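You operate a simulated robot arm through the tools that you are given. There is no shell and no other tool. Be economical: measure what you need, move in short steps, check, and stop when the job is done.

You run a simulated robot arm. Do the job below in one go: nothing can be reset, and whatever is moved stays where it is left.

## Task
Lid on the sugar bowl, jam and honey on the brown tray, then slide the tray onto the red runner. Set down upright: jam jar, honey jar.

It is judged by the outcome, as a careful person would: the job done as asked, and still so three seconds after it is handed in. It fails if anything else is knocked over, pushed out of place, dropped, spilled or broken. Lids that push on must go on centred and level and be pressed home; caps that screw on are set level and turned clockwise until they are tight.

## Robot
A 7-joint arm with a two-finger parallel gripper, fixed in place. Base frame: the origin is at the foot of the arm, x ahead of it, y to its left, z up; the work surface is at about z = 0. Readings come in mm, rad, newtons and seconds.
With the tool pointing down near the work surface it reaches from about 220 to 580 mm from the base axis. Its first joint turns from -1.152 to 1.152 rad. Payload 2.5 kg.
The TCP is the grasp point between the finger pads, 23 mm short of the fingertips. In the tool frame z runs along the fingers and y along their closing line. The gripper opens to 94 mm. The fingers are 38 mm wide and 10 mm thick; the gripper's body (54 by 96 mm) begins 39 mm behind the TCP.
Orientation is told as [roll, pitch, yaw] about the base's x, y, z axes, in that order, counted from this pose: with the fingers straight down and closing along the base's y, the tool's x points along the base's -x, its y along +y and its z along -z.

## Interface
- The arm moves only by the tool jog_arm. Its argument "motion" is a list of rows, each a list of 7 numbers: the shift along the base's x, y, z in units of 250 mm (1.0 is 250 mm), then the turn, a rotation vector about the base's x, y, z in units of 120 degrees (1.0 is 120 degrees), then the opening in per cent of the stroke, from 0 (shut) to 100 (fully open). In form: [[dx, dy, dz, rx, ry, rz, fingers], ...]. A call has 1 to 12 rows; each row is the pose to reach, as a shift and turn from the pose commanded when the call began. A call with a number of a shift or a turn outside -1 to 1 is refused whole. A row lasts 0.2 s, in which the tool goes at most 50 mm and 0.15 rad; a call with a longer step from one row to the next is refused whole, and so is a gripper value outside its range. Where a pose cannot be reached the arm comes as near as it can. A force on the tool above 70 N (or 10 N above the force at the start of the call, whichever is more), or a blocked arm, ends the call early, and 0.2 s more pass. The fingers move at their own pace (about 108 mm/s each) and stop on an object; they squeeze with about 28 N. The grip force told is the motor's: it shows also when the fingers shut on nothing. Time passes only in rows, and 0.2 s behind the last, so rows that repeat a pose let the fingers close. It gives the time, the measured TCP pose, the force on the tool (base axes), the opening and the grip force at its end, in the units of the frame above (readings bear some noise), with the torque about the TCP (base axes, N m) and any sound that the robot's microphone picked up.
- Cameras (640 x 400 px; columns grow to the right, rows downward): "scene" is fixed at [91.4, -404.2, 526.3]; the picture's right is [0.96, -0.27, 0.00], its down [-0.20, -0.70, -0.69] and it looks along [0.19, 0.66, -0.72] (base axes); focal length 228 px, centre (320, 200). "wrist" rides on the gripper at [86, 16, -74] in the tool frame; the picture's right is [-0.18, 0.98, 0.00], its down [-0.58, -0.11, -0.81] and it looks along [-0.79, -0.15, 0.59] (tool axes); focal length 243 px, centre (320, 200). There is no depth. A picture from a camera that has moved, and an enlarged one, comes with that camera's place and axes in the base frame and with its lens.
- get_image(camera): a new picture of that camera. The clock stands still meanwhile.
- close_up(camera, box): a new picture of the part [left, top, right, bottom] of that camera's present view, enlarged. The clock stands still meanwhile.
- close_job(): hands the job in; it is judged then, once.

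Go step by step. Nothing tells you positions but the pictures and the camera data: compare them with the known pose of the tool, close in by small moves and look again before you grip or let go. The budget is 120 turns and 84 pictures, counting those below and the enlarged ones. Unless the task says otherwise, let go and move clear before handing in, and close with one line.

The tools are called after "Request:" as a command line: name --pt "numbers of a row" for each row, then --argument value for the rest, lists and objects as JSON in quotes. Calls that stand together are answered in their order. jog_arm: Moves the arm, as the interface text tells. Its arguments: {"type":"object","properties":{"motion":{"type":"array"}},"required":["motion"]} The other tools are called the same way: get_image (camera) takes a picture; close_up (camera, box) takes an enlarged picture of a part of a camera's view; close_job () hands the job in.

At the start:

```text
t: 0.0
tcp_pos: [434.1, -128.9, 326.3]
ee_rot: [-0.002, 0.001, -0.001]
contact_force: [-0.6, -0.1, -0.8]
ft_torque: [-0.02, 0.0, 0.0]
grip_width: 93.9
finger_force: 0.0
```

scene: 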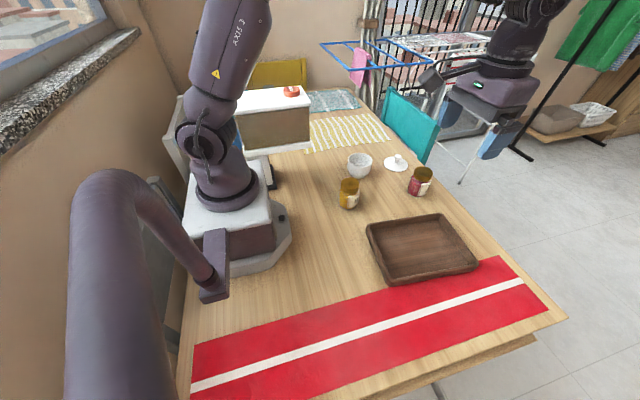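
wrist: 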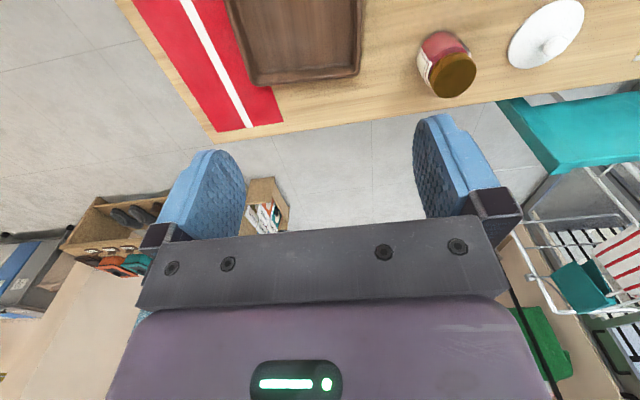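

The bowl, its lid, the two jars, the tray and the runner are all in view. I'll enlarge them so I can measure their positions.

Request:
close_up --camera "scene" --box '[320, 130, 460, 218]'

Request:
close_up --camera "scene" --box '[340, 190, 580, 340]'

```text
4.55 times, centred on (390, 174) of scene
camera zoom: at [91.4, -404.2, 526.3], right [0.96, -0.27, 0.0], down [-0.2, -0.7, -0.69], along [0.19, 0.66, -0.72], focal length 1038 px, centre (2, 318)
```

zoom: 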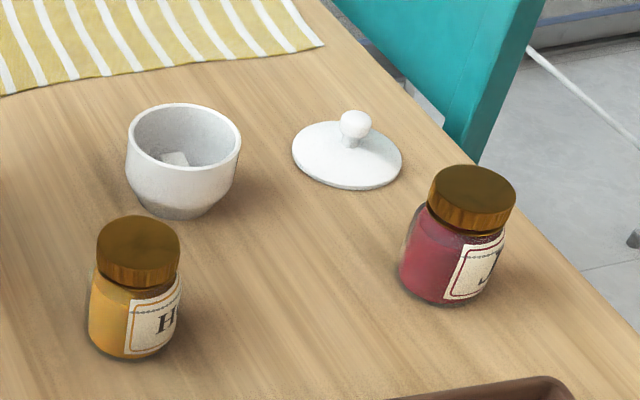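

```text
2.67 times, centred on (460, 265) of scene
camera zoom: at [91.4, -404.2, 526.3], right [0.96, -0.27, 0.0], down [-0.2, -0.7, -0.69], along [0.19, 0.66, -0.72], focal length 609 px, centre (-53, 27)
```

zoom: 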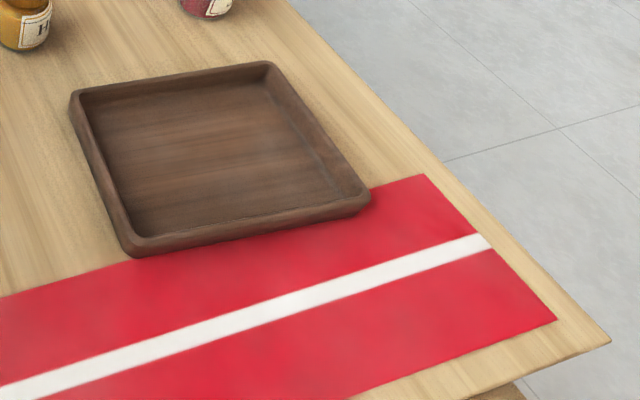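

The bowl is near [398,165], the lid near [550,175], the honey near [308,40] and the jam near [542,25]. The tray centre is near [420,-167]. I'll fly over near the lid and look with the wrist camera.

Request:
jog_arm --pt "0.037 0.166 -0.064 0 0 0 50" --pt "0.075 0.332 -0.128 0 0 0 50" --pt "0.112 0.498 -0.192 0 0 0 50" --pt "0.149 0.664 -0.256 0 0 0 50" --pt "0.187 0.83 -0.32 0 0 0 50" --pt "0.224 0.996 -0.384 0 0 0 50"

Request:
jog_arm --pt "0.02 0.09 -0.15 0 0 0 50" --pt "0.04 0.18 -0.3 0 0 0 50" --pt "0.04 0.22 -0.4 0 0 0 50"

Request:
get_image --camera "wrist"

Request:
get_image --camera "scene"

```text
t: 1.4
tcp_pos: [493.6, 123.4, 233.8]
ee_rot: [-0.002, -0.001, -0.001]
contact_force: [0.7, 0.1, -0.2]
ft_torque: [-0.05, -0.02, 0.01]
grip_width: 47.0
finger_force: 0.2
```

```text
t: 2.2
tcp_pos: [500.3, 176.8, 134.4]
ee_rot: [0.0, 0.0, 0.001]
contact_force: [0.5, 0.6, -0.5]
ft_torque: [0.01, 0.0, -0.01]
grip_width: 47.1
finger_force: 0.0
```

```text
79 pictures are left
camera wrist: at [412.4, 193.1, 206.8], right [0.18, 0.98, 0.0], down [0.58, -0.11, 0.81], along [0.79, -0.15, -0.59], focal length 243 px, centre (320, 200)
```

wrist: 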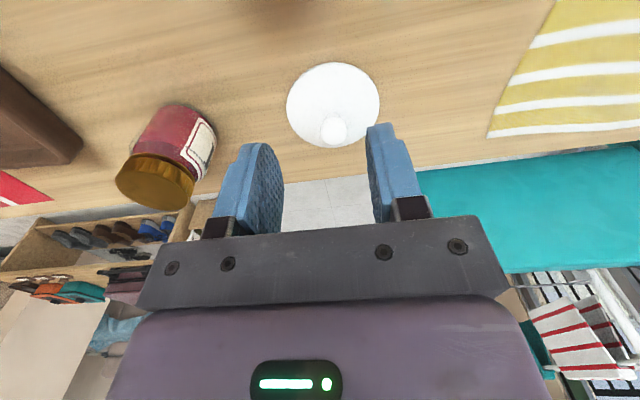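

```text
78 pictures are left
```

scene: 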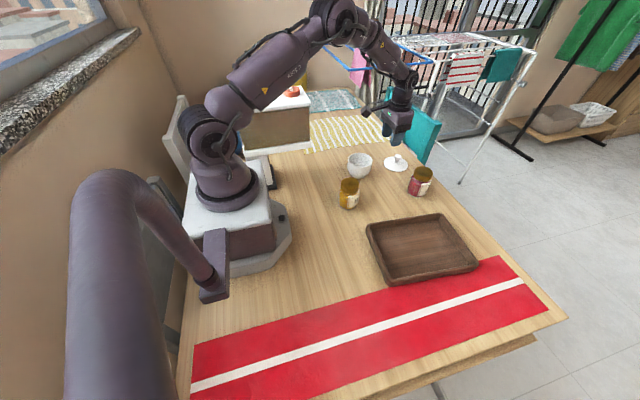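

The lid's knob comes out at about [546,178]. I'll open wider, go lower over it and look again.

Request:
jog_arm --pt "0.08 0.01 -0.08 0 0 0 70" --pt "0.16 0.016 -0.16 0 0 0 70" --pt "0.172 0.016 -0.22 0 0 0 70" --pt "0.172 0.016 -0.22 0 0 0 70"

Request:
get_image --camera "wrist"

Request:
close_up --camera "scene" --box '[350, 110, 450, 172]'

```text
t: 3.2
tcp_pos: [544.1, 179.5, 78.1]
ee_rot: [0.001, -0.002, 0.002]
contact_force: [0.7, 0.6, 0.5]
ft_torque: [0.01, 0.01, 0.01]
grip_width: 65.8
finger_force: 0.1
```

```text
77 pictures are left
camera wrist: at [456.4, 196.0, 151.8], right [0.18, 0.98, 0.0], down [0.58, -0.11, 0.81], along [0.79, -0.15, -0.59], focal length 243 px, centre (320, 200)
```

wrist: 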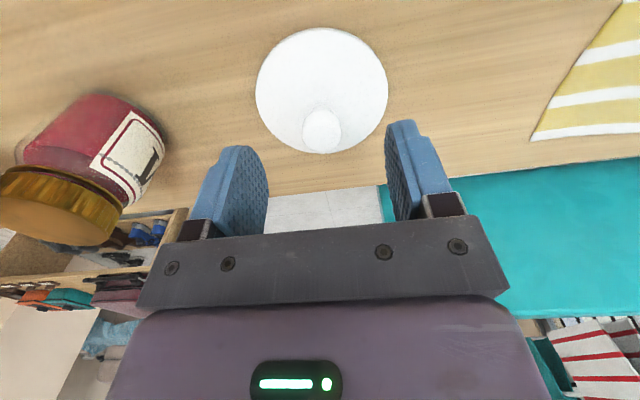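

```text
6.40 times, centred on (400, 141) of scene
camera zoom: at [91.4, -404.2, 526.3], right [0.96, -0.27, 0.0], down [-0.2, -0.7, -0.69], along [0.19, 0.66, -0.72], focal length 1461 px, centre (-192, 578)
```

zoom: 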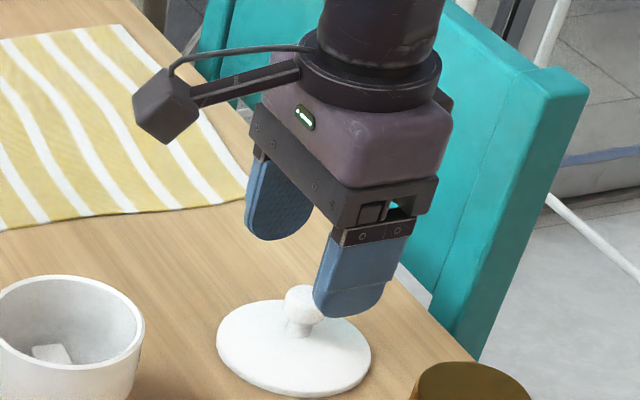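

The knob is at about [549,179.5], with its centre near z 30. I'll lower around it and check before closing.

Request:
jog_arm --pt "0.02 0.0 -0.06 0 0 0 70" --pt "0.02 0.0 -0.12 0 0 0 70" --pt "0.02 0.0 -0.165 0 0 0 70" --pt "0.02 0.0 -0.165 0 0 0 70"

Request:
get_image --camera "wrist"

Request:
close_up --camera "scene" --box '[350, 120, 450, 182]'

```text
t: 4.2
tcp_pos: [548.1, 179.7, 36.1]
ee_rot: [-0.001, 0.001, -0.001]
contact_force: [0.0, 0.2, 0.2]
ft_torque: [0.01, 0.01, 0.02]
grip_width: 65.7
finger_force: 0.1
```

```text
75 pictures are left
camera wrist: at [460.3, 195.9, 109.4], right [0.18, 0.98, 0.0], down [0.58, -0.11, 0.81], along [0.79, -0.15, -0.59], focal length 243 px, centre (320, 200)
```

wrist: 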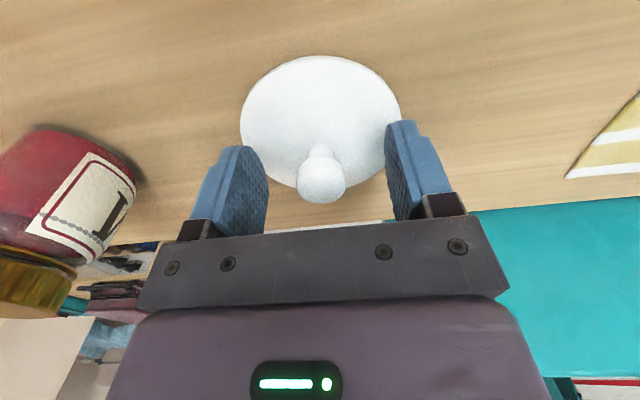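

```text
6.40 times, centred on (400, 151) of scene
camera zoom: at [91.4, -404.2, 526.3], right [0.96, -0.27, 0.0], down [-0.2, -0.7, -0.69], along [0.19, 0.66, -0.72], focal length 1461 px, centre (-192, 514)
```

zoom: 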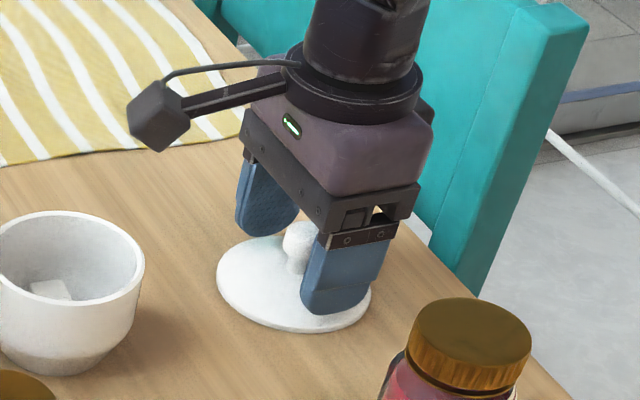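

The knob sits right between the pads. I'll close on it and lift a little.

Request:
jog_arm --pt "0 0 0 0 0 0 40" --pt "0 0 0 0 0 0 10" --pt "0 0 0 0 0 0 10" --pt "0 0 0 0 0 0 0" --pt "0 0 0 0 0 0 0"

Request:
jog_arm --pt "0 0 0.1 0 0 0 0" --pt "0 0 0.24 0 0 0 0" --pt "-0.05 0 0.4 0 0 0 0" --pt "-0.08 0 0.4 0 0 0 0"

Request:
get_image --camera "wrist"

Request:
close_up --camera "scene" --box '[320, 110, 460, 198]'

```text
t: 5.4
tcp_pos: [547.9, 180.2, 34.9]
ee_rot: [0.0, 0.001, 0.0]
contact_force: [-0.6, -0.4, 0.3]
ft_torque: [0.01, 0.0, -0.01]
grip_width: 20.8
finger_force: 28.4
```

```text
t: 6.4
tcp_pos: [525.9, 179.9, 134.7]
ee_rot: [-0.001, -0.001, 0.0]
contact_force: [0.4, -0.1, 0.2]
ft_torque: [0.01, -0.03, -0.04]
grip_width: 20.9
finger_force: 28.0
```

```text
73 pictures are left
camera wrist: at [439.1, 195.8, 208.6], right [0.18, 0.98, 0.0], down [0.58, -0.11, 0.81], along [0.79, -0.15, -0.59], focal length 243 px, centre (320, 200)
```

wrist: 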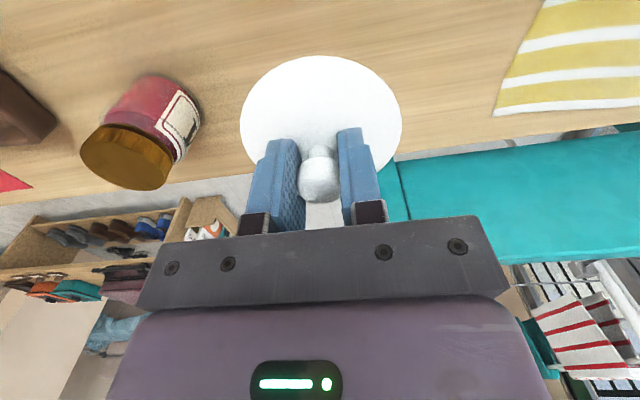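

```text
4.55 times, centred on (390, 154) of scene
camera zoom: at [91.4, -404.2, 526.3], right [0.96, -0.27, 0.0], down [-0.2, -0.7, -0.69], along [0.19, 0.66, -0.72], focal length 1038 px, centre (2, 409)
```

zoom: 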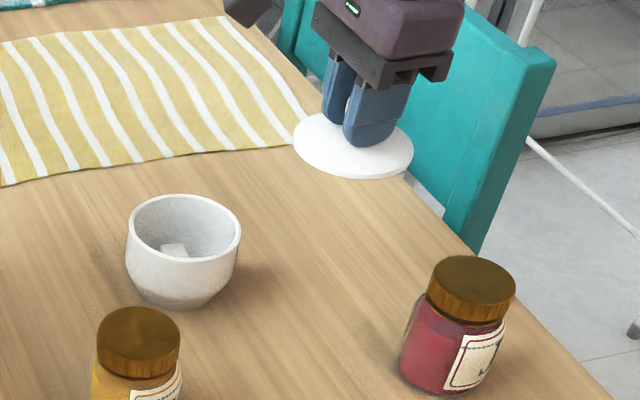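

The lid is held level. I'll move to the far side of the bowl so the wrist camera can see the rim beside the lid.

Request:
jog_arm --pt "-0.129 0.096 0.015 0 0 0 0" --pt "-0.258 0.192 0.03 0 0 0 0" --pt "-0.387 0.288 0.045 0 0 0 0" --pt "-0.516 0.384 0.06 0 0 0 0" --pt "-0.516 0.384 0.06 0 0 0 0"

Request:
get_image --camera "wrist"

```text
t: 7.6
tcp_pos: [397.8, 274.8, 149.3]
ee_rot: [0.001, 0.0, 0.0]
contact_force: [-0.2, -0.5, -0.3]
ft_torque: [-0.01, 0.03, 0.01]
grip_width: 21.1
finger_force: 27.8
```

```text
71 pictures are left
camera wrist: at [311.4, 291.0, 222.6], right [0.18, 0.98, 0.0], down [0.58, -0.11, 0.81], along [0.79, -0.15, -0.59], focal length 243 px, centre (320, 200)
```

wrist: 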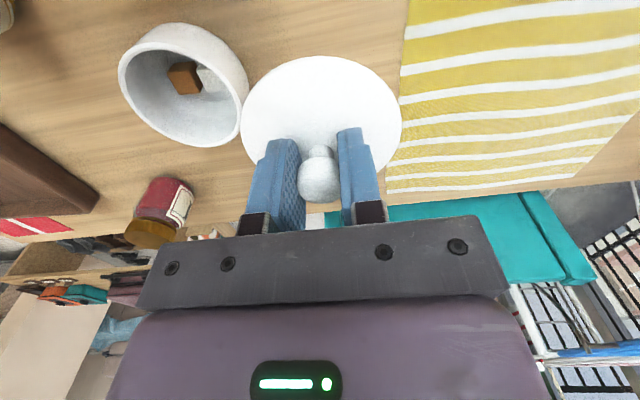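

I'll zoom in on the rim to pin down its centre.

Request:
close_up --camera "wrist" --box '[100, 10, 260, 160]'

Request:
close_up --camera "scene" --box '[335, 140, 385, 190]'

```text
2.67 times, centred on (180, 85) of wrist
camera zoom: at [311.4, 291.0, 222.6], right [0.18, 0.98, 0.0], down [0.58, -0.11, 0.81], along [0.79, -0.15, -0.59], focal length 647 px, centre (693, 507)
```

zoom: 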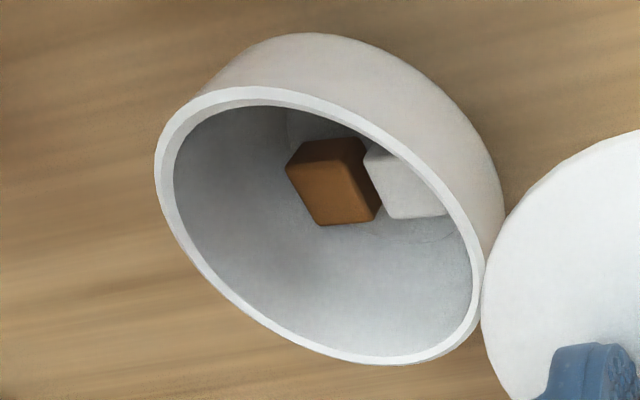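

```text
8.00 times, centred on (360, 165) of scene
camera zoom: at [91.4, -404.2, 526.3], right [0.96, -0.27, 0.0], down [-0.2, -0.7, -0.69], along [0.19, 0.66, -0.72], focal length 1826 px, centre (0, 480)
```

zoom: 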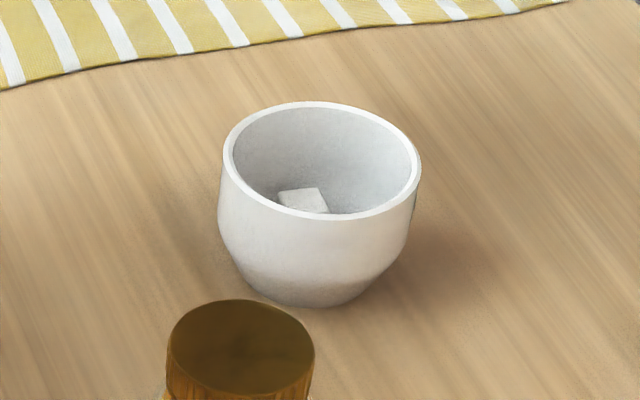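

The rim centre is about [395.5,172], at height about 58. I'll hover the lid over it and compare the two in the scene view.

Request:
jog_arm --pt "-0.004 -0.15 0 0 0 0 0" --pt "-0.008 -0.3 0 0 0 0 0" --pt "-0.008 -0.409 0 0 0 0 0" --pt "-0.008 -0.409 -0.12 0 0 0 0" --pt "-0.008 -0.409 -0.14 0 0 0 0" --pt "-0.008 -0.409 -0.14 0 0 0 0"

Request:
close_up --camera "scene" --box '[335, 130, 385, 180]'

Request:
get_image --camera "wrist"

```text
t: 9.0
tcp_pos: [396.8, 172.5, 113.2]
ee_rot: [0.0, 0.002, 0.0]
contact_force: [0.3, 0.9, -1.0]
ft_torque: [0.02, 0.02, -0.01]
grip_width: 20.9
finger_force: 28.2
```

```text
8.00 times, centred on (360, 155) of scene
camera zoom: at [91.4, -404.2, 526.3], right [0.96, -0.27, 0.0], down [-0.2, -0.7, -0.69], along [0.19, 0.66, -0.72], focal length 1826 px, centre (0, 560)
```

zoom: 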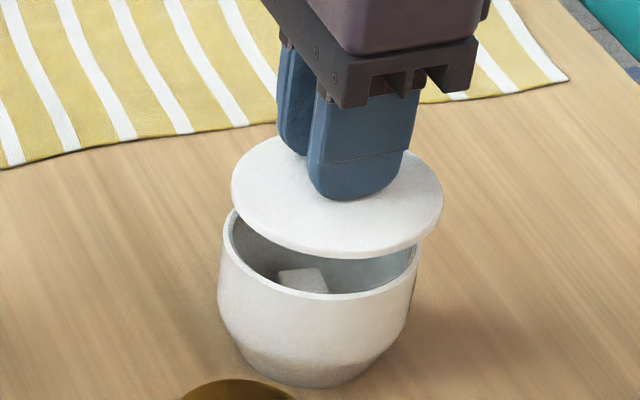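

```text
67 pictures are left
camera wrist: at [309.9, 188.7, 188.0], right [0.18, 0.98, 0.0], down [0.58, -0.11, 0.81], along [0.79, -0.15, -0.59], focal length 243 px, centre (320, 200)
```

wrist: 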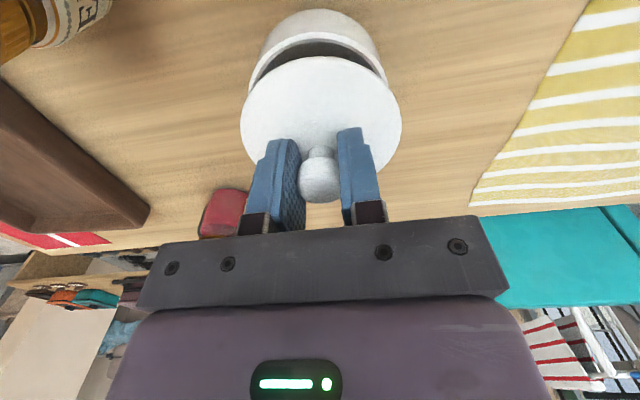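

In the scene view the lid sits about 4 mm right of the bowl. I'll shift it by (-4.5,-1), lower slightly and compare again.

Request:
jog_arm --pt "-0.018 -0.004 0 0 0 0 0" --pt "-0.018 -0.004 -0.032 0 0 0 0" --pt "-0.018 -0.004 -0.032 0 0 0 0"

Request:
close_up --camera "scene" --box '[335, 130, 385, 180]'

Request:
close_up --camera "wrist" --box '[220, 0, 420, 125]'

```text
t: 9.8
tcp_pos: [393.0, 172.5, 105.3]
ee_rot: [0.002, 0.001, 0.0]
contact_force: [0.5, -0.2, -0.9]
ft_torque: [-0.01, 0.01, 0.0]
grip_width: 20.8
finger_force: 27.9
```

```text
8.00 times, centred on (360, 155) of scene
camera zoom: at [91.4, -404.2, 526.3], right [0.96, -0.27, 0.0], down [-0.2, -0.7, -0.69], along [0.19, 0.66, -0.72], focal length 1826 px, centre (0, 560)
```

zoom: 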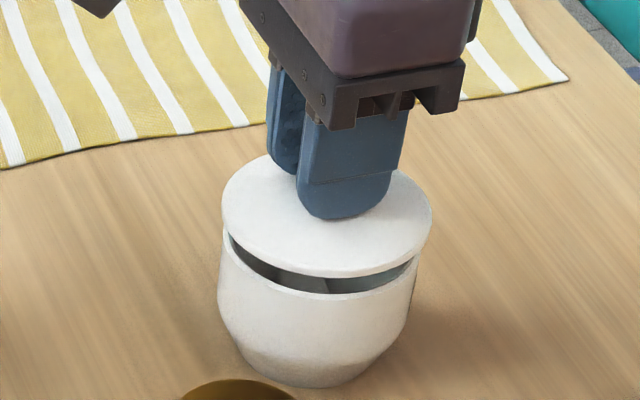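

```text
3.20 times, centred on (320, 62) of wrist
camera zoom: at [306.1, 188.1, 179.8], right [0.18, 0.98, 0.0], down [0.58, -0.11, 0.81], along [0.79, -0.15, -0.59], focal length 776 px, centre (320, 640)
```

zoom: 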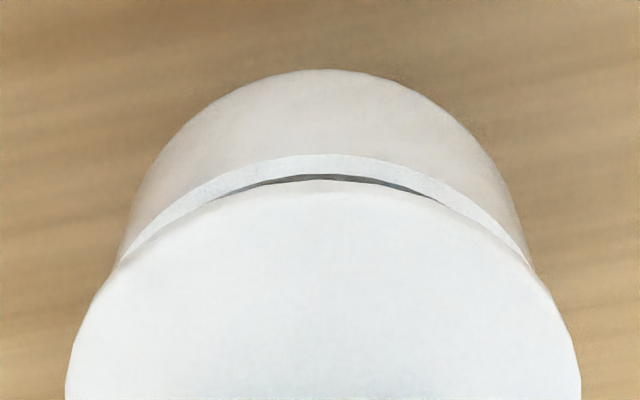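

The centring is now within about a millimetre in both views. I'll lower close to the rim and check again.

Request:
jog_arm --pt "0 0 -0.018 0 0 0 0" --pt "0 0 -0.036 0 0 0 0" --pt "0 0 -0.036 0 0 0 0"

Request:
close_up --camera "scene" --box '[335, 130, 385, 180]'

Request:
close_up --camera "wrist" --box '[220, 0, 420, 125]'

```text
t: 10.6
tcp_pos: [394.0, 171.2, 97.7]
ee_rot: [0.0, 0.0, 0.0]
contact_force: [-0.4, 0.6, -0.4]
ft_torque: [-0.02, 0.01, 0.02]
grip_width: 20.9
finger_force: 27.9
```

```text
8.00 times, centred on (360, 155) of scene
camera zoom: at [91.4, -404.2, 526.3], right [0.96, -0.27, 0.0], down [-0.2, -0.7, -0.69], along [0.19, 0.66, -0.72], focal length 1826 px, centre (0, 560)
```

zoom: 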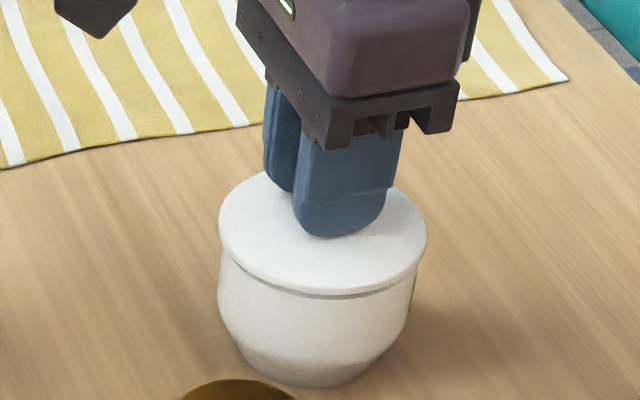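

```text
3.20 times, centred on (320, 62) of wrist
camera zoom: at [305.6, 188.3, 171.1], right [0.18, 0.98, 0.0], down [0.58, -0.11, 0.81], along [0.79, -0.15, -0.59], focal length 776 px, centre (320, 640)
```

zoom: 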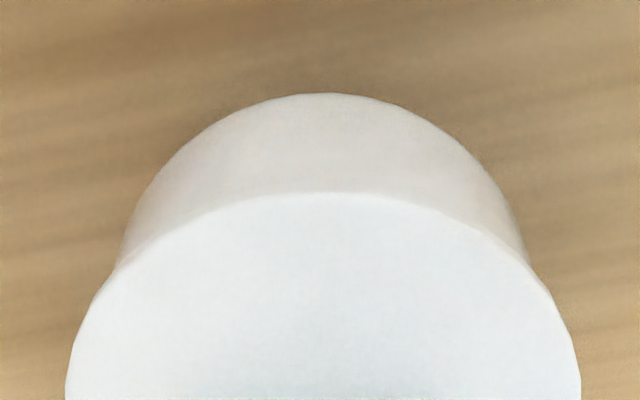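

The lid looks centred, with a gap of a few mm left. I'll lower gently to contact and watch the force.

Request:
jog_arm --pt "0 0 -0.006 0 0 0 0" --pt "0 0 -0.012 0 0 0 0" --pt "0 0 -0.012 0 0 0 0"

Request:
jog_arm --pt "0 0 -0.004 0 0 0 0" --pt "0 0 -0.008 0 0 0 0" --pt "0 0 -0.008 0 0 0 0"

Request:
close_up --camera "scene" --box '[335, 130, 385, 180]'

```text
t: 11.4
tcp_pos: [392.2, 173.3, 94.6]
ee_rot: [0.001, -0.001, -0.001]
contact_force: [1.0, -0.6, -1.0]
ft_torque: [0.03, -0.02, -0.01]
grip_width: 21.0
finger_force: 27.8
```

```text
t: 12.2
tcp_pos: [393.7, 172.9, 93.5]
ee_rot: [0.001, -0.002, -0.001]
contact_force: [-8.3, -7.7, 34.0]
ft_torque: [-0.47, -0.05, -0.04]
grip_width: 21.1
finger_force: 28.3
heard: snap
```

```text
8.00 times, centred on (360, 155) of scene
camera zoom: at [91.2, -404.3, 526.3], right [0.96, -0.27, 0.0], down [-0.2, -0.7, -0.69], along [0.19, 0.66, -0.72], focal length 1826 px, centre (0, 560)
```

zoom: 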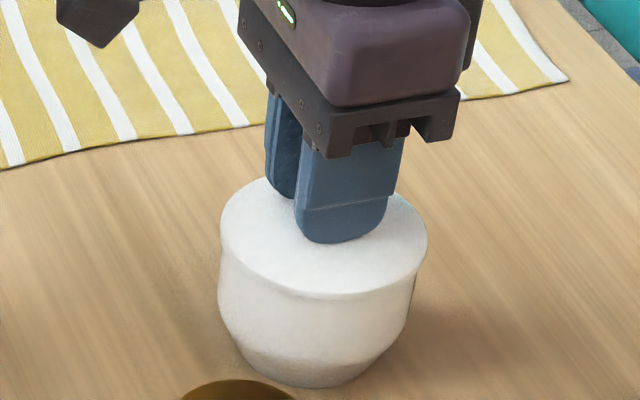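

A snap was heard and the lid looks seated and level. I'll relax the push, open and rise clear.

Request:
jog_arm --pt "0 0 0.004 0 0 0 0" --pt "0 0 0.004 0 0 0 50" --pt "0 0 0.004 0 0 0 50" --pt "0 0 0.08 0 0 0 60" --pt "0 0 0.25 0 0 0 60"

Request:
close_up --camera "scene" --box '[335, 130, 385, 180]'

Request:
get_image --camera "wrist"

```text
t: 13.4
tcp_pos: [391.6, 170.8, 155.5]
ee_rot: [0.0, 0.003, 0.0]
contact_force: [-0.1, 0.6, -0.1]
ft_torque: [0.0, 0.02, 0.0]
grip_width: 56.4
finger_force: 0.1
```

```text
8.00 times, centred on (360, 155) of scene
camera zoom: at [91.4, -404.2, 526.3], right [0.96, -0.27, 0.0], down [-0.2, -0.7, -0.69], along [0.19, 0.66, -0.72], focal length 1826 px, centre (0, 560)
```

zoom: 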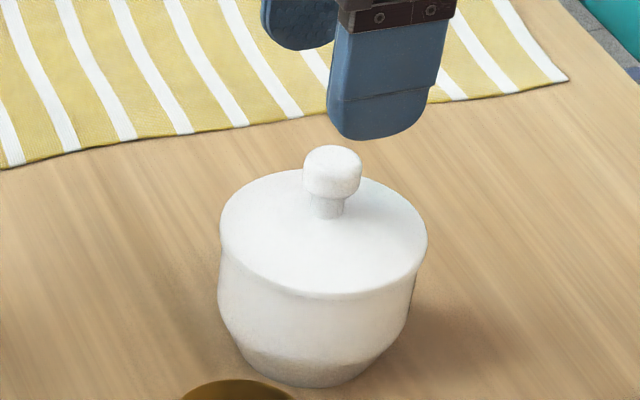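

```text
60 pictures are left
camera wrist: at [304.3, 186.6, 229.8], right [0.18, 0.98, 0.0], down [0.58, -0.11, 0.81], along [0.79, -0.15, -0.59], focal length 243 px, centre (320, 200)
```

wrist: 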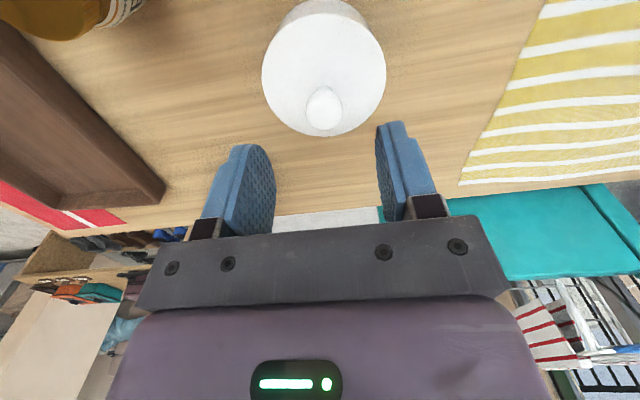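

The lid is seated level and centred. Next is the honey jar, so I'll move above it and look.

Request:
jog_arm --pt "-0.1 -0.12 0.06 0 0 0 80" --pt "-0.2 -0.25 0.06 0 0 0 90" --pt "-0.3 -0.38 0.06 0 0 0 90" --pt "-0.4 -0.504 0.06 0 0 0 90" --pt "-0.4 -0.504 0.06 0 0 0 90"

Request:
get_image --camera "wrist"

Request:
close_up --camera "scene" --box '[300, 140, 400, 220]'

```text
t: 14.6
tcp_pos: [289.9, 45.4, 167.3]
ee_rot: [-0.001, -0.001, -0.001]
contact_force: [-0.6, 1.2, 0.4]
ft_torque: [0.02, 0.03, -0.01]
grip_width: 84.6
finger_force: 0.1
```

```text
59 pictures are left
camera wrist: at [202.7, 62.4, 241.8], right [0.18, 0.98, 0.0], down [0.58, -0.11, 0.81], along [0.79, -0.15, -0.59], focal length 243 px, centre (320, 200)
```

wrist: 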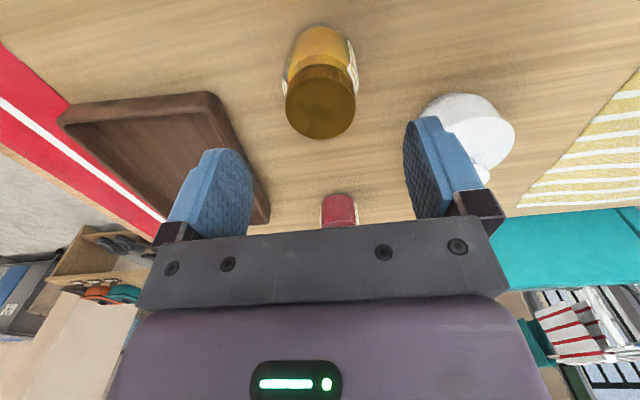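

```text
5.00 times, centred on (350, 180) of scene
camera zoom: at [91.3, -404.3, 526.3], right [0.96, -0.27, 0.0], down [-0.2, -0.7, -0.69], along [0.19, 0.66, -0.72], focal length 1141 px, centre (170, 300)
```

zoom: 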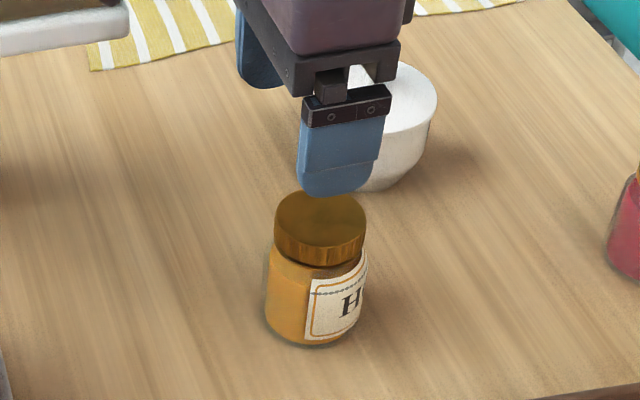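

The honey jar is at about [307,44] and about 80 mm tall. I'll align, go down to just above it and check.

Request:
jog_arm --pt "0.068 -0.006 0 0 0 0 100" --pt "0.068 -0.006 -0.1 0 0 0 100" --pt "0.068 -0.006 -0.2 0 0 0 100" --pt "0.068 -0.006 -0.2 0 0 0 100"

Request:
get_image --camera "wrist"

Request:
close_up --camera "scene" --box '[300, 140, 400, 220]'

```text
t: 15.6
tcp_pos: [308.9, 46.0, 119.4]
ee_rot: [0.0, -0.001, 0.0]
contact_force: [-0.8, 0.6, -0.6]
ft_torque: [-0.04, 0.0, -0.04]
grip_width: 94.1
finger_force: 0.0
```

```text
57 pictures are left
camera wrist: at [221.5, 61.2, 192.3], right [0.18, 0.98, 0.0], down [0.58, -0.11, 0.81], along [0.79, -0.15, -0.59], focal length 243 px, centre (320, 200)
```

wrist: 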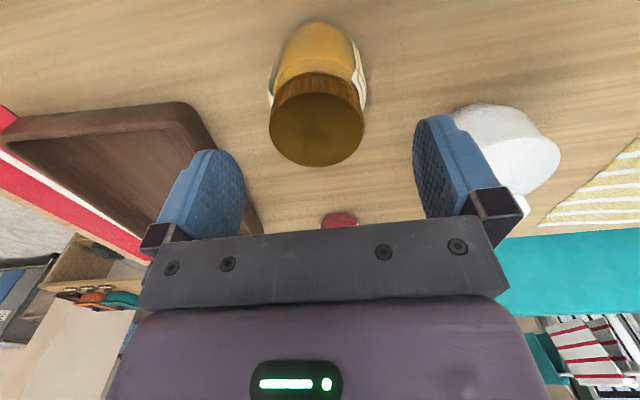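

```text
5.00 times, centred on (350, 180) of scene
camera zoom: at [91.4, -404.2, 526.3], right [0.96, -0.27, 0.0], down [-0.2, -0.7, -0.69], along [0.19, 0.66, -0.72], focal length 1141 px, centre (170, 300)
```

zoom: 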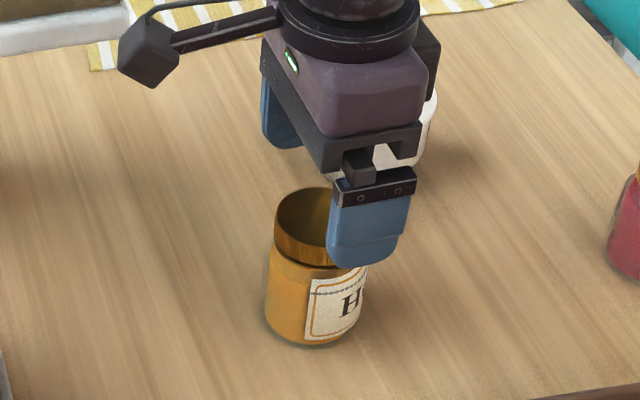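

Alignment is good; I only need about -3.5 mm in x. I'll descend around the jar body and close.

Request:
jog_arm --pt "-0.014 0 -0.1 0 0 0 100" --pt "-0.014 0 -0.2 0 0 0 100" --pt "-0.014 0 -0.26 0 0 0 100" --pt "-0.014 0 -0.26 0 0 0 100" --pt "-0.014 0 -0.26 0 0 0 70" --pt "-0.014 0 -0.26 0 0 0 40" --pt "-0.014 0 -0.26 0 0 0 40"

Request:
get_image --camera "wrist"

Request:
close_up --camera "scene" --box '[300, 140, 400, 220]'

```text
t: 17.2
tcp_pos: [306.8, 45.6, 55.2]
ee_rot: [-0.001, 0.0, 0.0]
contact_force: [0.2, 0.0, -0.3]
ft_torque: [-0.04, -0.04, -0.02]
grip_width: 61.4
finger_force: 28.3
```

```text
55 pictures are left
camera wrist: at [219.0, 60.7, 127.9], right [0.18, 0.98, 0.0], down [0.58, -0.11, 0.81], along [0.79, -0.15, -0.59], focal length 243 px, centre (320, 200)
```

wrist: 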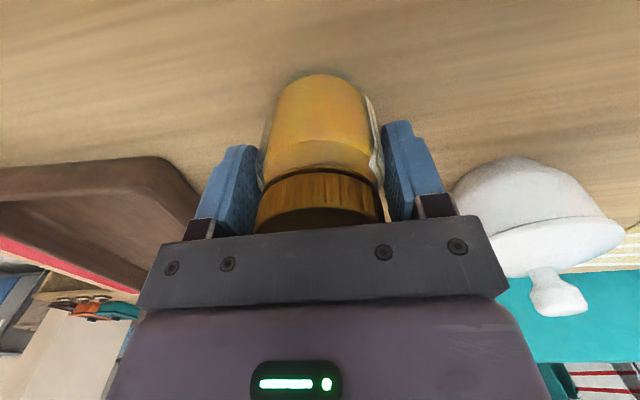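

```text
5.00 times, centred on (350, 180) of scene
camera zoom: at [91.4, -404.2, 526.3], right [0.96, -0.27, 0.0], down [-0.2, -0.7, -0.69], along [0.19, 0.66, -0.72], focal length 1141 px, centre (170, 300)
```

zoom: 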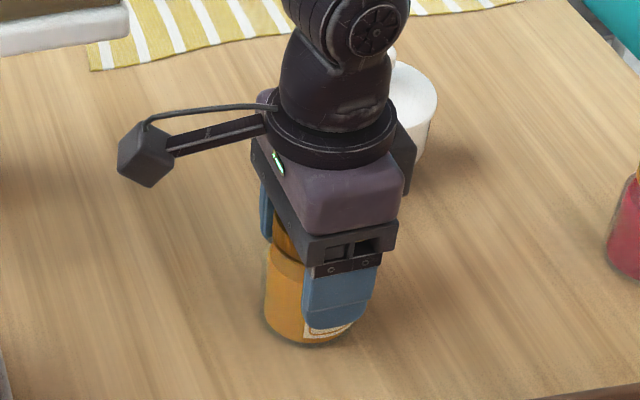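

The honey is gripped at 61 mm. I'll lift it and carry it over the left part of the tray.

Request:
jog_arm --pt "0 0 0.1 0 0 0 35" --pt "0 0 0.24 0 0 0 35" --pt "0 0 0.38 0 0 0 35" --pt "0.042 -0.18 0.38 0 0 0 35" --pt "0.084 -0.36 0.38 0 0 0 35" --pt "0.126 -0.54 0.38 0 0 0 35" --pt "0.168 -0.72 0.38 0 0 0 35" --pt "0.212 -0.9 0.38 0 0 0 35" --pt "0.212 -0.9 0.38 0 0 0 35"

Request:
get_image --camera "wrist"

Request:
close_up --camera "scene" --box '[340, 170, 500, 300]'

```text
t: 19.2
tcp_pos: [360.3, -183.7, 149.3]
ee_rot: [-0.001, -0.001, 0.0]
contact_force: [0.1, 0.5, -3.5]
ft_torque: [0.01, 0.04, 0.02]
grip_width: 61.4
finger_force: 28.0
```

```text
53 pictures are left
camera wrist: at [273.0, -166.2, 222.9], right [0.18, 0.98, 0.0], down [0.58, -0.11, 0.81], along [0.79, -0.15, -0.59], focal length 243 px, centre (320, 200)
```

wrist: 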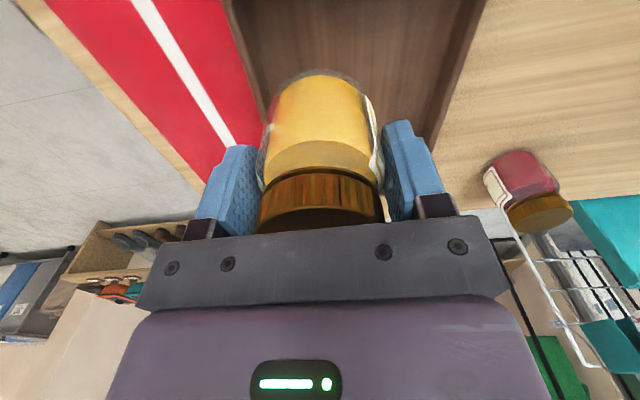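

```text
3.08 times, centred on (420, 235) of scene
camera zoom: at [91.4, -404.3, 526.3], right [0.96, -0.27, 0.0], down [-0.2, -0.7, -0.69], along [0.19, 0.66, -0.72], focal length 702 px, centre (12, 92)
```

zoom: 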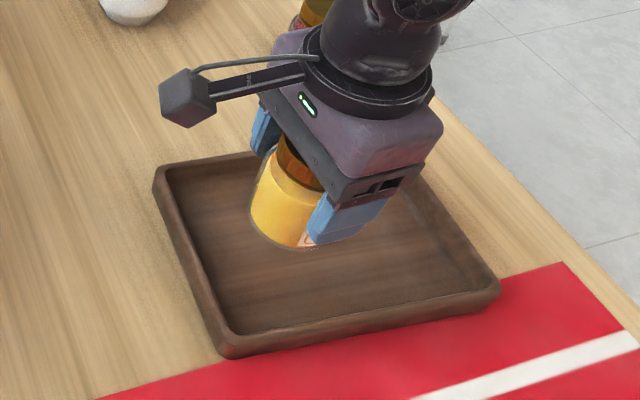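

I'll shift +7 mm in x to clear the left wall and lower the jar to just above the tray floor.

Request:
jog_arm --pt "0.028 0.008 -0.08 0 0 0 35" --pt "0.028 0.008 -0.18 0 0 0 35" --pt "0.028 0.008 -0.28 0 0 0 35" --pt "0.028 0.008 -0.32 0 0 0 35" --pt "0.028 0.008 -0.32 0 0 0 35"

Request:
close_up --camera "scene" --box '[340, 170, 500, 300]'

Request:
get_image --camera "wrist"

```text
t: 20.4
tcp_pos: [367.5, -180.0, 69.1]
ee_rot: [0.0, -0.001, -0.001]
contact_force: [0.5, 0.7, -3.6]
ft_torque: [0.0, -0.01, 0.0]
grip_width: 61.3
finger_force: 28.1
```

```text
3.08 times, centred on (420, 235) of scene
camera zoom: at [91.4, -404.2, 526.3], right [0.96, -0.27, 0.0], down [-0.2, -0.7, -0.69], along [0.19, 0.66, -0.72], focal length 702 px, centre (12, 92)
```

zoom: 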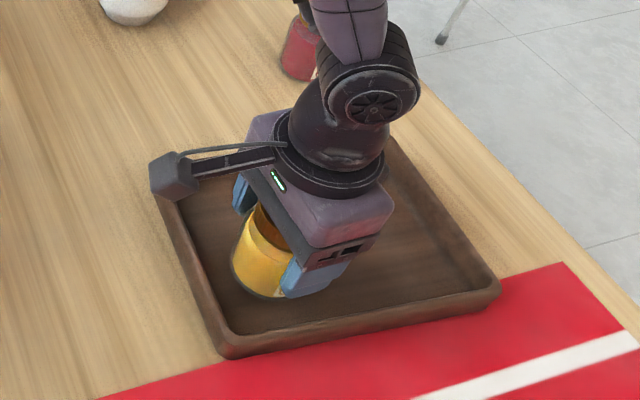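

```text
50 pictures are left
camera wrist: at [279.9, -163.8, 142.9], right [0.18, 0.98, 0.0], down [0.58, -0.11, 0.81], along [0.79, -0.15, -0.59], focal length 243 px, centre (320, 200)
```

wrist: 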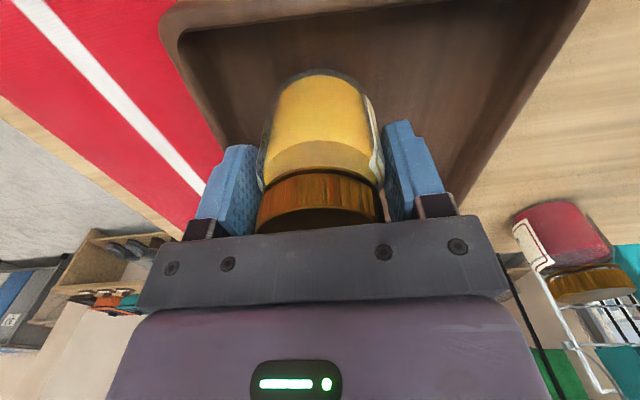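

The jar is well inside the tray. I'll lower in small steps to contact.

Request:
jog_arm --pt "0 0 -0.008 0 0 0 35" --pt "0 0 -0.016 0 0 0 35" --pt "0 0 -0.016 0 0 0 35"

Request:
jog_arm --pt "0 0 -0.006 0 0 0 35" --pt "0 0 -0.012 0 0 0 35" --pt "0 0 -0.012 0 0 0 35"

```text
t: 21.2
tcp_pos: [367.3, -178.3, 65.3]
ee_rot: [0.001, 0.001, -0.001]
contact_force: [0.2, 0.0, -3.1]
ft_torque: [0.0, 0.01, 0.0]
grip_width: 61.4
finger_force: 27.8
```

```text
t: 22.0
tcp_pos: [367.0, -177.8, 63.5]
ee_rot: [0.0, 0.0, 0.0]
contact_force: [-0.3, 0.0, -2.4]
ft_torque: [0.01, 0.02, -0.04]
grip_width: 61.5
finger_force: 27.6
```

Request:
jog_arm --pt "0 0 -0.005 0 0 0 35" --pt "0 0 -0.008 0 0 0 35" --pt "0 0 -0.008 0 0 0 35"

```text
t: 22.8
tcp_pos: [366.2, -177.0, 61.7]
ee_rot: [0.0, 0.0, -0.002]
contact_force: [-1.1, -0.3, -3.5]
ft_torque: [-0.01, -0.02, 0.0]
grip_width: 61.2
finger_force: 27.7
```

The jar hasn't touched yet; its bottom is about 6 mm above the table. I'll continue down.

Request:
jog_arm --pt "0 0 -0.004 0 0 0 35" --pt "0 0 -0.008 0 0 0 35" --pt "0 0 -0.008 0 0 0 35"

```text
t: 23.6
tcp_pos: [367.5, -177.3, 60.2]
ee_rot: [0.0, 0.001, 0.001]
contact_force: [-5.6, 3.5, 16.5]
ft_torque: [0.31, 0.26, 0.0]
grip_width: 61.3
finger_force: 28.1
```

Contact is at z≈60. I'll relax slightly, release and rise.

Request:
jog_arm --pt "0 0 0.003 0 0 0 35" --pt "0 0 0.003 0 0 0 80" --pt "0 0 0.003 0 0 0 100" --pt "0 0 0.003 0 0 0 100" --pt "0 0 0.15 0 0 0 100" --pt "0 0 0.33 0 0 0 100" --pt "0 0 0.5 0 0 0 100"

Request:
jog_arm --pt "0.11 0.16 0.0 0 0 0 100" --pt "0.22 0.32 0.0 0 0 0 100" --pt "0.33 0.48 0.0 0 0 0 100" --pt "0.44 0.64 0.0 0 0 0 100" --pt "0.56 0.8 0.0 0 0 0 100" --pt "0.6 0.816 0.0 0 0 0 100" --pt "0.6 0.816 0.0 0 0 0 100"

Request:
get_image --camera "wrist"

Request:
get_image --camera "scene"

```text
t: 25.2
tcp_pos: [365.7, -177.0, 185.6]
ee_rot: [0.0, 0.0, 0.001]
contact_force: [0.2, 0.1, -1.1]
ft_torque: [0.03, -0.02, 0.01]
grip_width: 93.8
finger_force: 0.1
```

```text
t: 26.8
tcp_pos: [516.3, 29.5, 182.6]
ee_rot: [0.0, 0.0, -0.001]
contact_force: [0.1, 0.1, 0.2]
ft_torque: [0.0, 0.03, 0.01]
grip_width: 93.9
finger_force: 0.2
```

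```text
49 pictures are left
camera wrist: at [428.5, 44.3, 256.0], right [0.18, 0.98, 0.0], down [0.58, -0.11, 0.81], along [0.79, -0.15, -0.59], focal length 243 px, centre (320, 200)
```

wrist: 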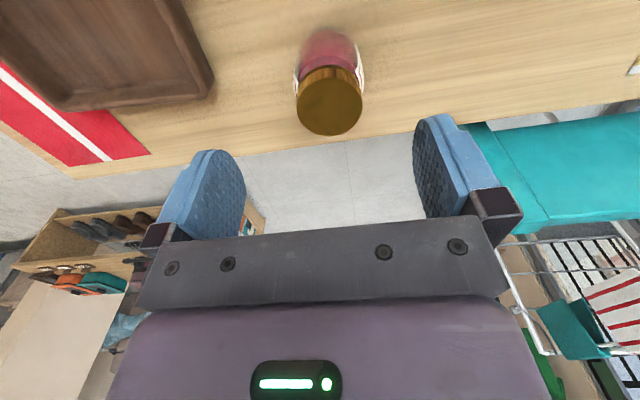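

```text
48 pictures are left
```

scene: 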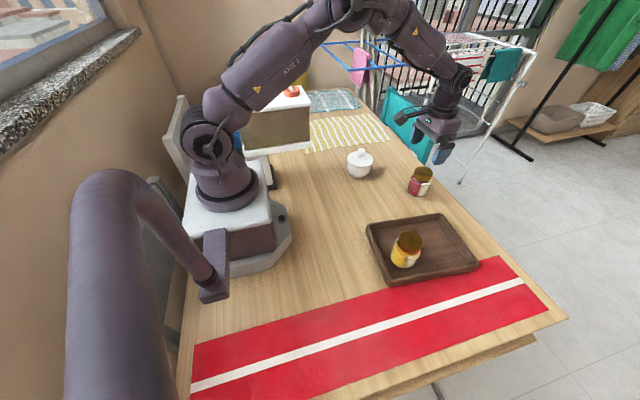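

The honey stands upright in the tray. The jam is at about [539,30]; I'll descend to just above it and check.

Request:
jog_arm --pt "0.088 0.004 0 0 0 0 100" --pt "0.088 0.004 -0.13 0 0 0 100" --pt "0.088 0.004 -0.25 0 0 0 100" --pt "0.088 0.004 -0.25 0 0 0 100"

Request:
get_image --camera "wrist"

Request:
close_up --camera "scene" --box '[370, 130, 470, 210]'

```text
t: 27.8
tcp_pos: [540.4, 28.8, 123.3]
ee_rot: [0.0, 0.001, 0.0]
contact_force: [-0.4, 0.2, 0.8]
ft_torque: [-0.01, 0.01, 0.03]
grip_width: 94.1
finger_force: 0.0
```

```text
47 pictures are left
camera wrist: at [452.8, 45.0, 195.8], right [0.18, 0.98, 0.0], down [0.58, -0.11, 0.81], along [0.79, -0.15, -0.59], focal length 243 px, centre (320, 200)
```

wrist: 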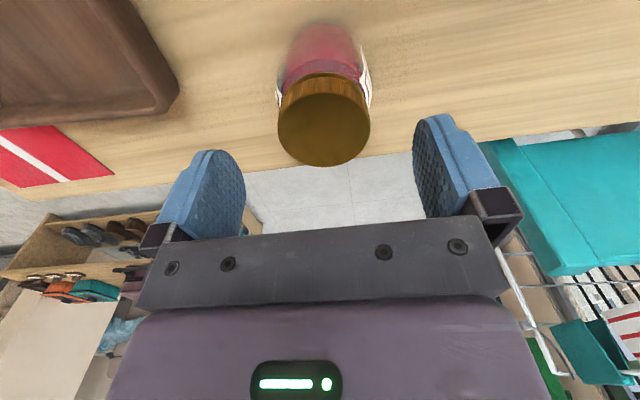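

```text
5.00 times, centred on (420, 170) of scene
camera zoom: at [91.4, -404.2, 526.3], right [0.96, -0.27, 0.0], down [-0.2, -0.7, -0.69], along [0.19, 0.66, -0.72], focal length 1141 px, centre (-180, 350)
```

zoom: 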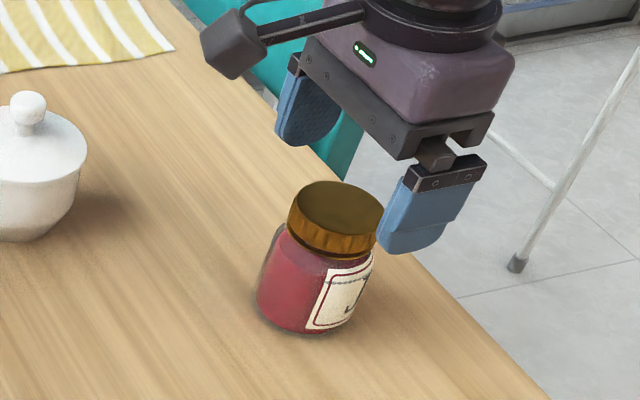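

It's aligned to within 2.5 mm in y. I'll correct that, descend and grip.

Request:
jog_arm --pt "-0.004 0.01 -0.09 0 0 0 100" --pt "-0.004 0.01 -0.19 0 0 0 100" --pt "-0.004 0.01 -0.27 0 0 0 100" --pt "-0.004 0.01 -0.27 0 0 0 100" --pt "-0.004 0.01 -0.27 0 0 0 75" --pt "-0.004 0.01 -0.27 0 0 0 40" --pt "-0.004 0.01 -0.27 0 0 0 40"

Request:
close_up --camera "scene" --box '[370, 130, 470, 210]'

```text
t: 29.4
tcp_pos: [539.7, 30.6, 53.8]
ee_rot: [0.0, 0.0, -0.001]
contact_force: [0.4, 0.1, 0.2]
ft_torque: [0.01, -0.09, 0.06]
grip_width: 61.3
finger_force: 27.8
```

```text
5.00 times, centred on (420, 170) of scene
camera zoom: at [91.4, -404.2, 526.3], right [0.96, -0.27, 0.0], down [-0.2, -0.7, -0.69], along [0.19, 0.66, -0.72], focal length 1141 px, centre (-180, 350)
```

zoom: 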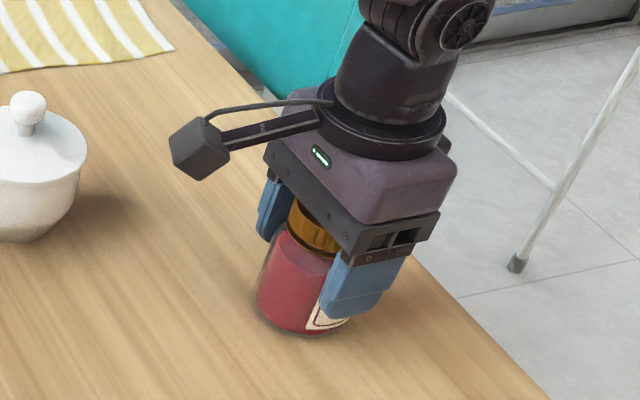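

The jam is gripped. I'll lift it and carry it over the right part of the tray, above the honey's height.

Request:
jog_arm --pt "0 0 0.1 0 0 0 35" --pt "0 0 0.24 0 0 0 35" --pt "0 0 0.38 0 0 0 35" --pt "-0.05 -0.16 0.38 0 0 0 35" --pt "-0.1 -0.33 0.38 0 0 0 35" --pt "-0.16 -0.5 0.38 0 0 0 35" --pt "-0.21 -0.67 0.38 0 0 0 35" --pt "-0.264 -0.834 0.38 0 0 0 35" --pt "-0.264 -0.834 0.38 0 0 0 35"

Request:
jog_arm --pt "0 0 -0.1 0 0 0 35" --pt "0 0 -0.22 0 0 0 35" --pt "0 0 -0.31 0 0 0 35" --pt "0 0 -0.31 0 0 0 35"

Request:
close_up --camera "scene" --box '[340, 170, 500, 300]'

Request:
get_image --camera "wrist"

```text
t: 31.4
tcp_pos: [472.9, -177.2, 152.9]
ee_rot: [0.0, 0.001, 0.0]
contact_force: [-0.5, -0.3, 0.4]
ft_torque: [0.01, 0.02, 0.0]
grip_width: 61.4
finger_force: 27.8
```

```text
t: 32.4
tcp_pos: [472.7, -175.6, 73.3]
ee_rot: [0.0, 0.001, 0.0]
contact_force: [0.6, 0.4, 0.5]
ft_torque: [-0.02, 0.04, -0.02]
grip_width: 61.7
finger_force: 27.9
```

```text
3.08 times, centred on (420, 235) of scene
camera zoom: at [91.4, -404.2, 526.3], right [0.96, -0.27, 0.0], down [-0.2, -0.7, -0.69], along [0.19, 0.66, -0.72], focal length 702 px, centre (12, 92)
```

zoom: 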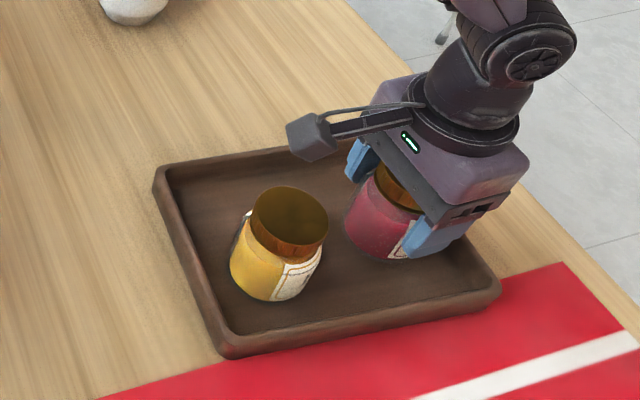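

```text
43 pictures are left
camera wrist: at [384.5, -160.8, 145.7], right [0.18, 0.98, 0.0], down [0.58, -0.11, 0.81], along [0.79, -0.15, -0.59], focal length 243 px, centre (320, 200)
```

wrist: 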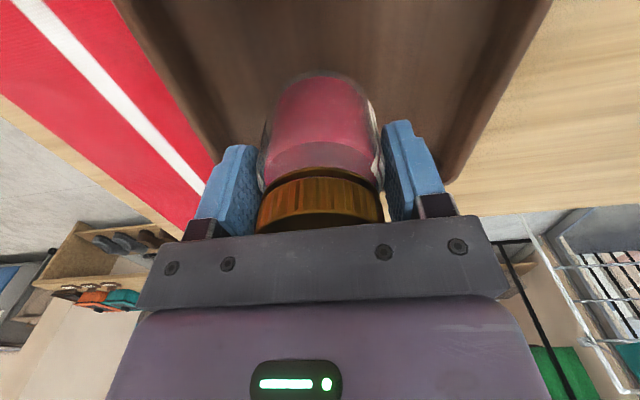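

Placement is fine, well between the walls and away from the honey. I'll lower to contact.

Request:
jog_arm --pt "0 0 -0.02 0 0 0 35" --pt "0 0 -0.044 0 0 0 35" --pt "0 0 -0.044 0 0 0 35"

Request:
jog_arm --pt "0 0 -0.004 0 0 0 35" --pt "0 0 -0.008 0 0 0 35" --pt "0 0 -0.008 0 0 0 35"

```text
t: 33.2
tcp_pos: [472.9, -177.7, 58.7]
ee_rot: [0.001, 0.0, 0.001]
contact_force: [-1.0, 0.5, 0.2]
ft_torque: [0.06, 0.12, 0.0]
grip_width: 61.5
finger_force: 27.6
```

```text
t: 34.0
tcp_pos: [471.7, -178.7, 59.3]
ee_rot: [0.0, -0.004, 0.0]
contact_force: [-2.4, 7.2, 16.9]
ft_torque: [0.39, 0.32, 0.04]
grip_width: 61.6
finger_force: 28.4
```

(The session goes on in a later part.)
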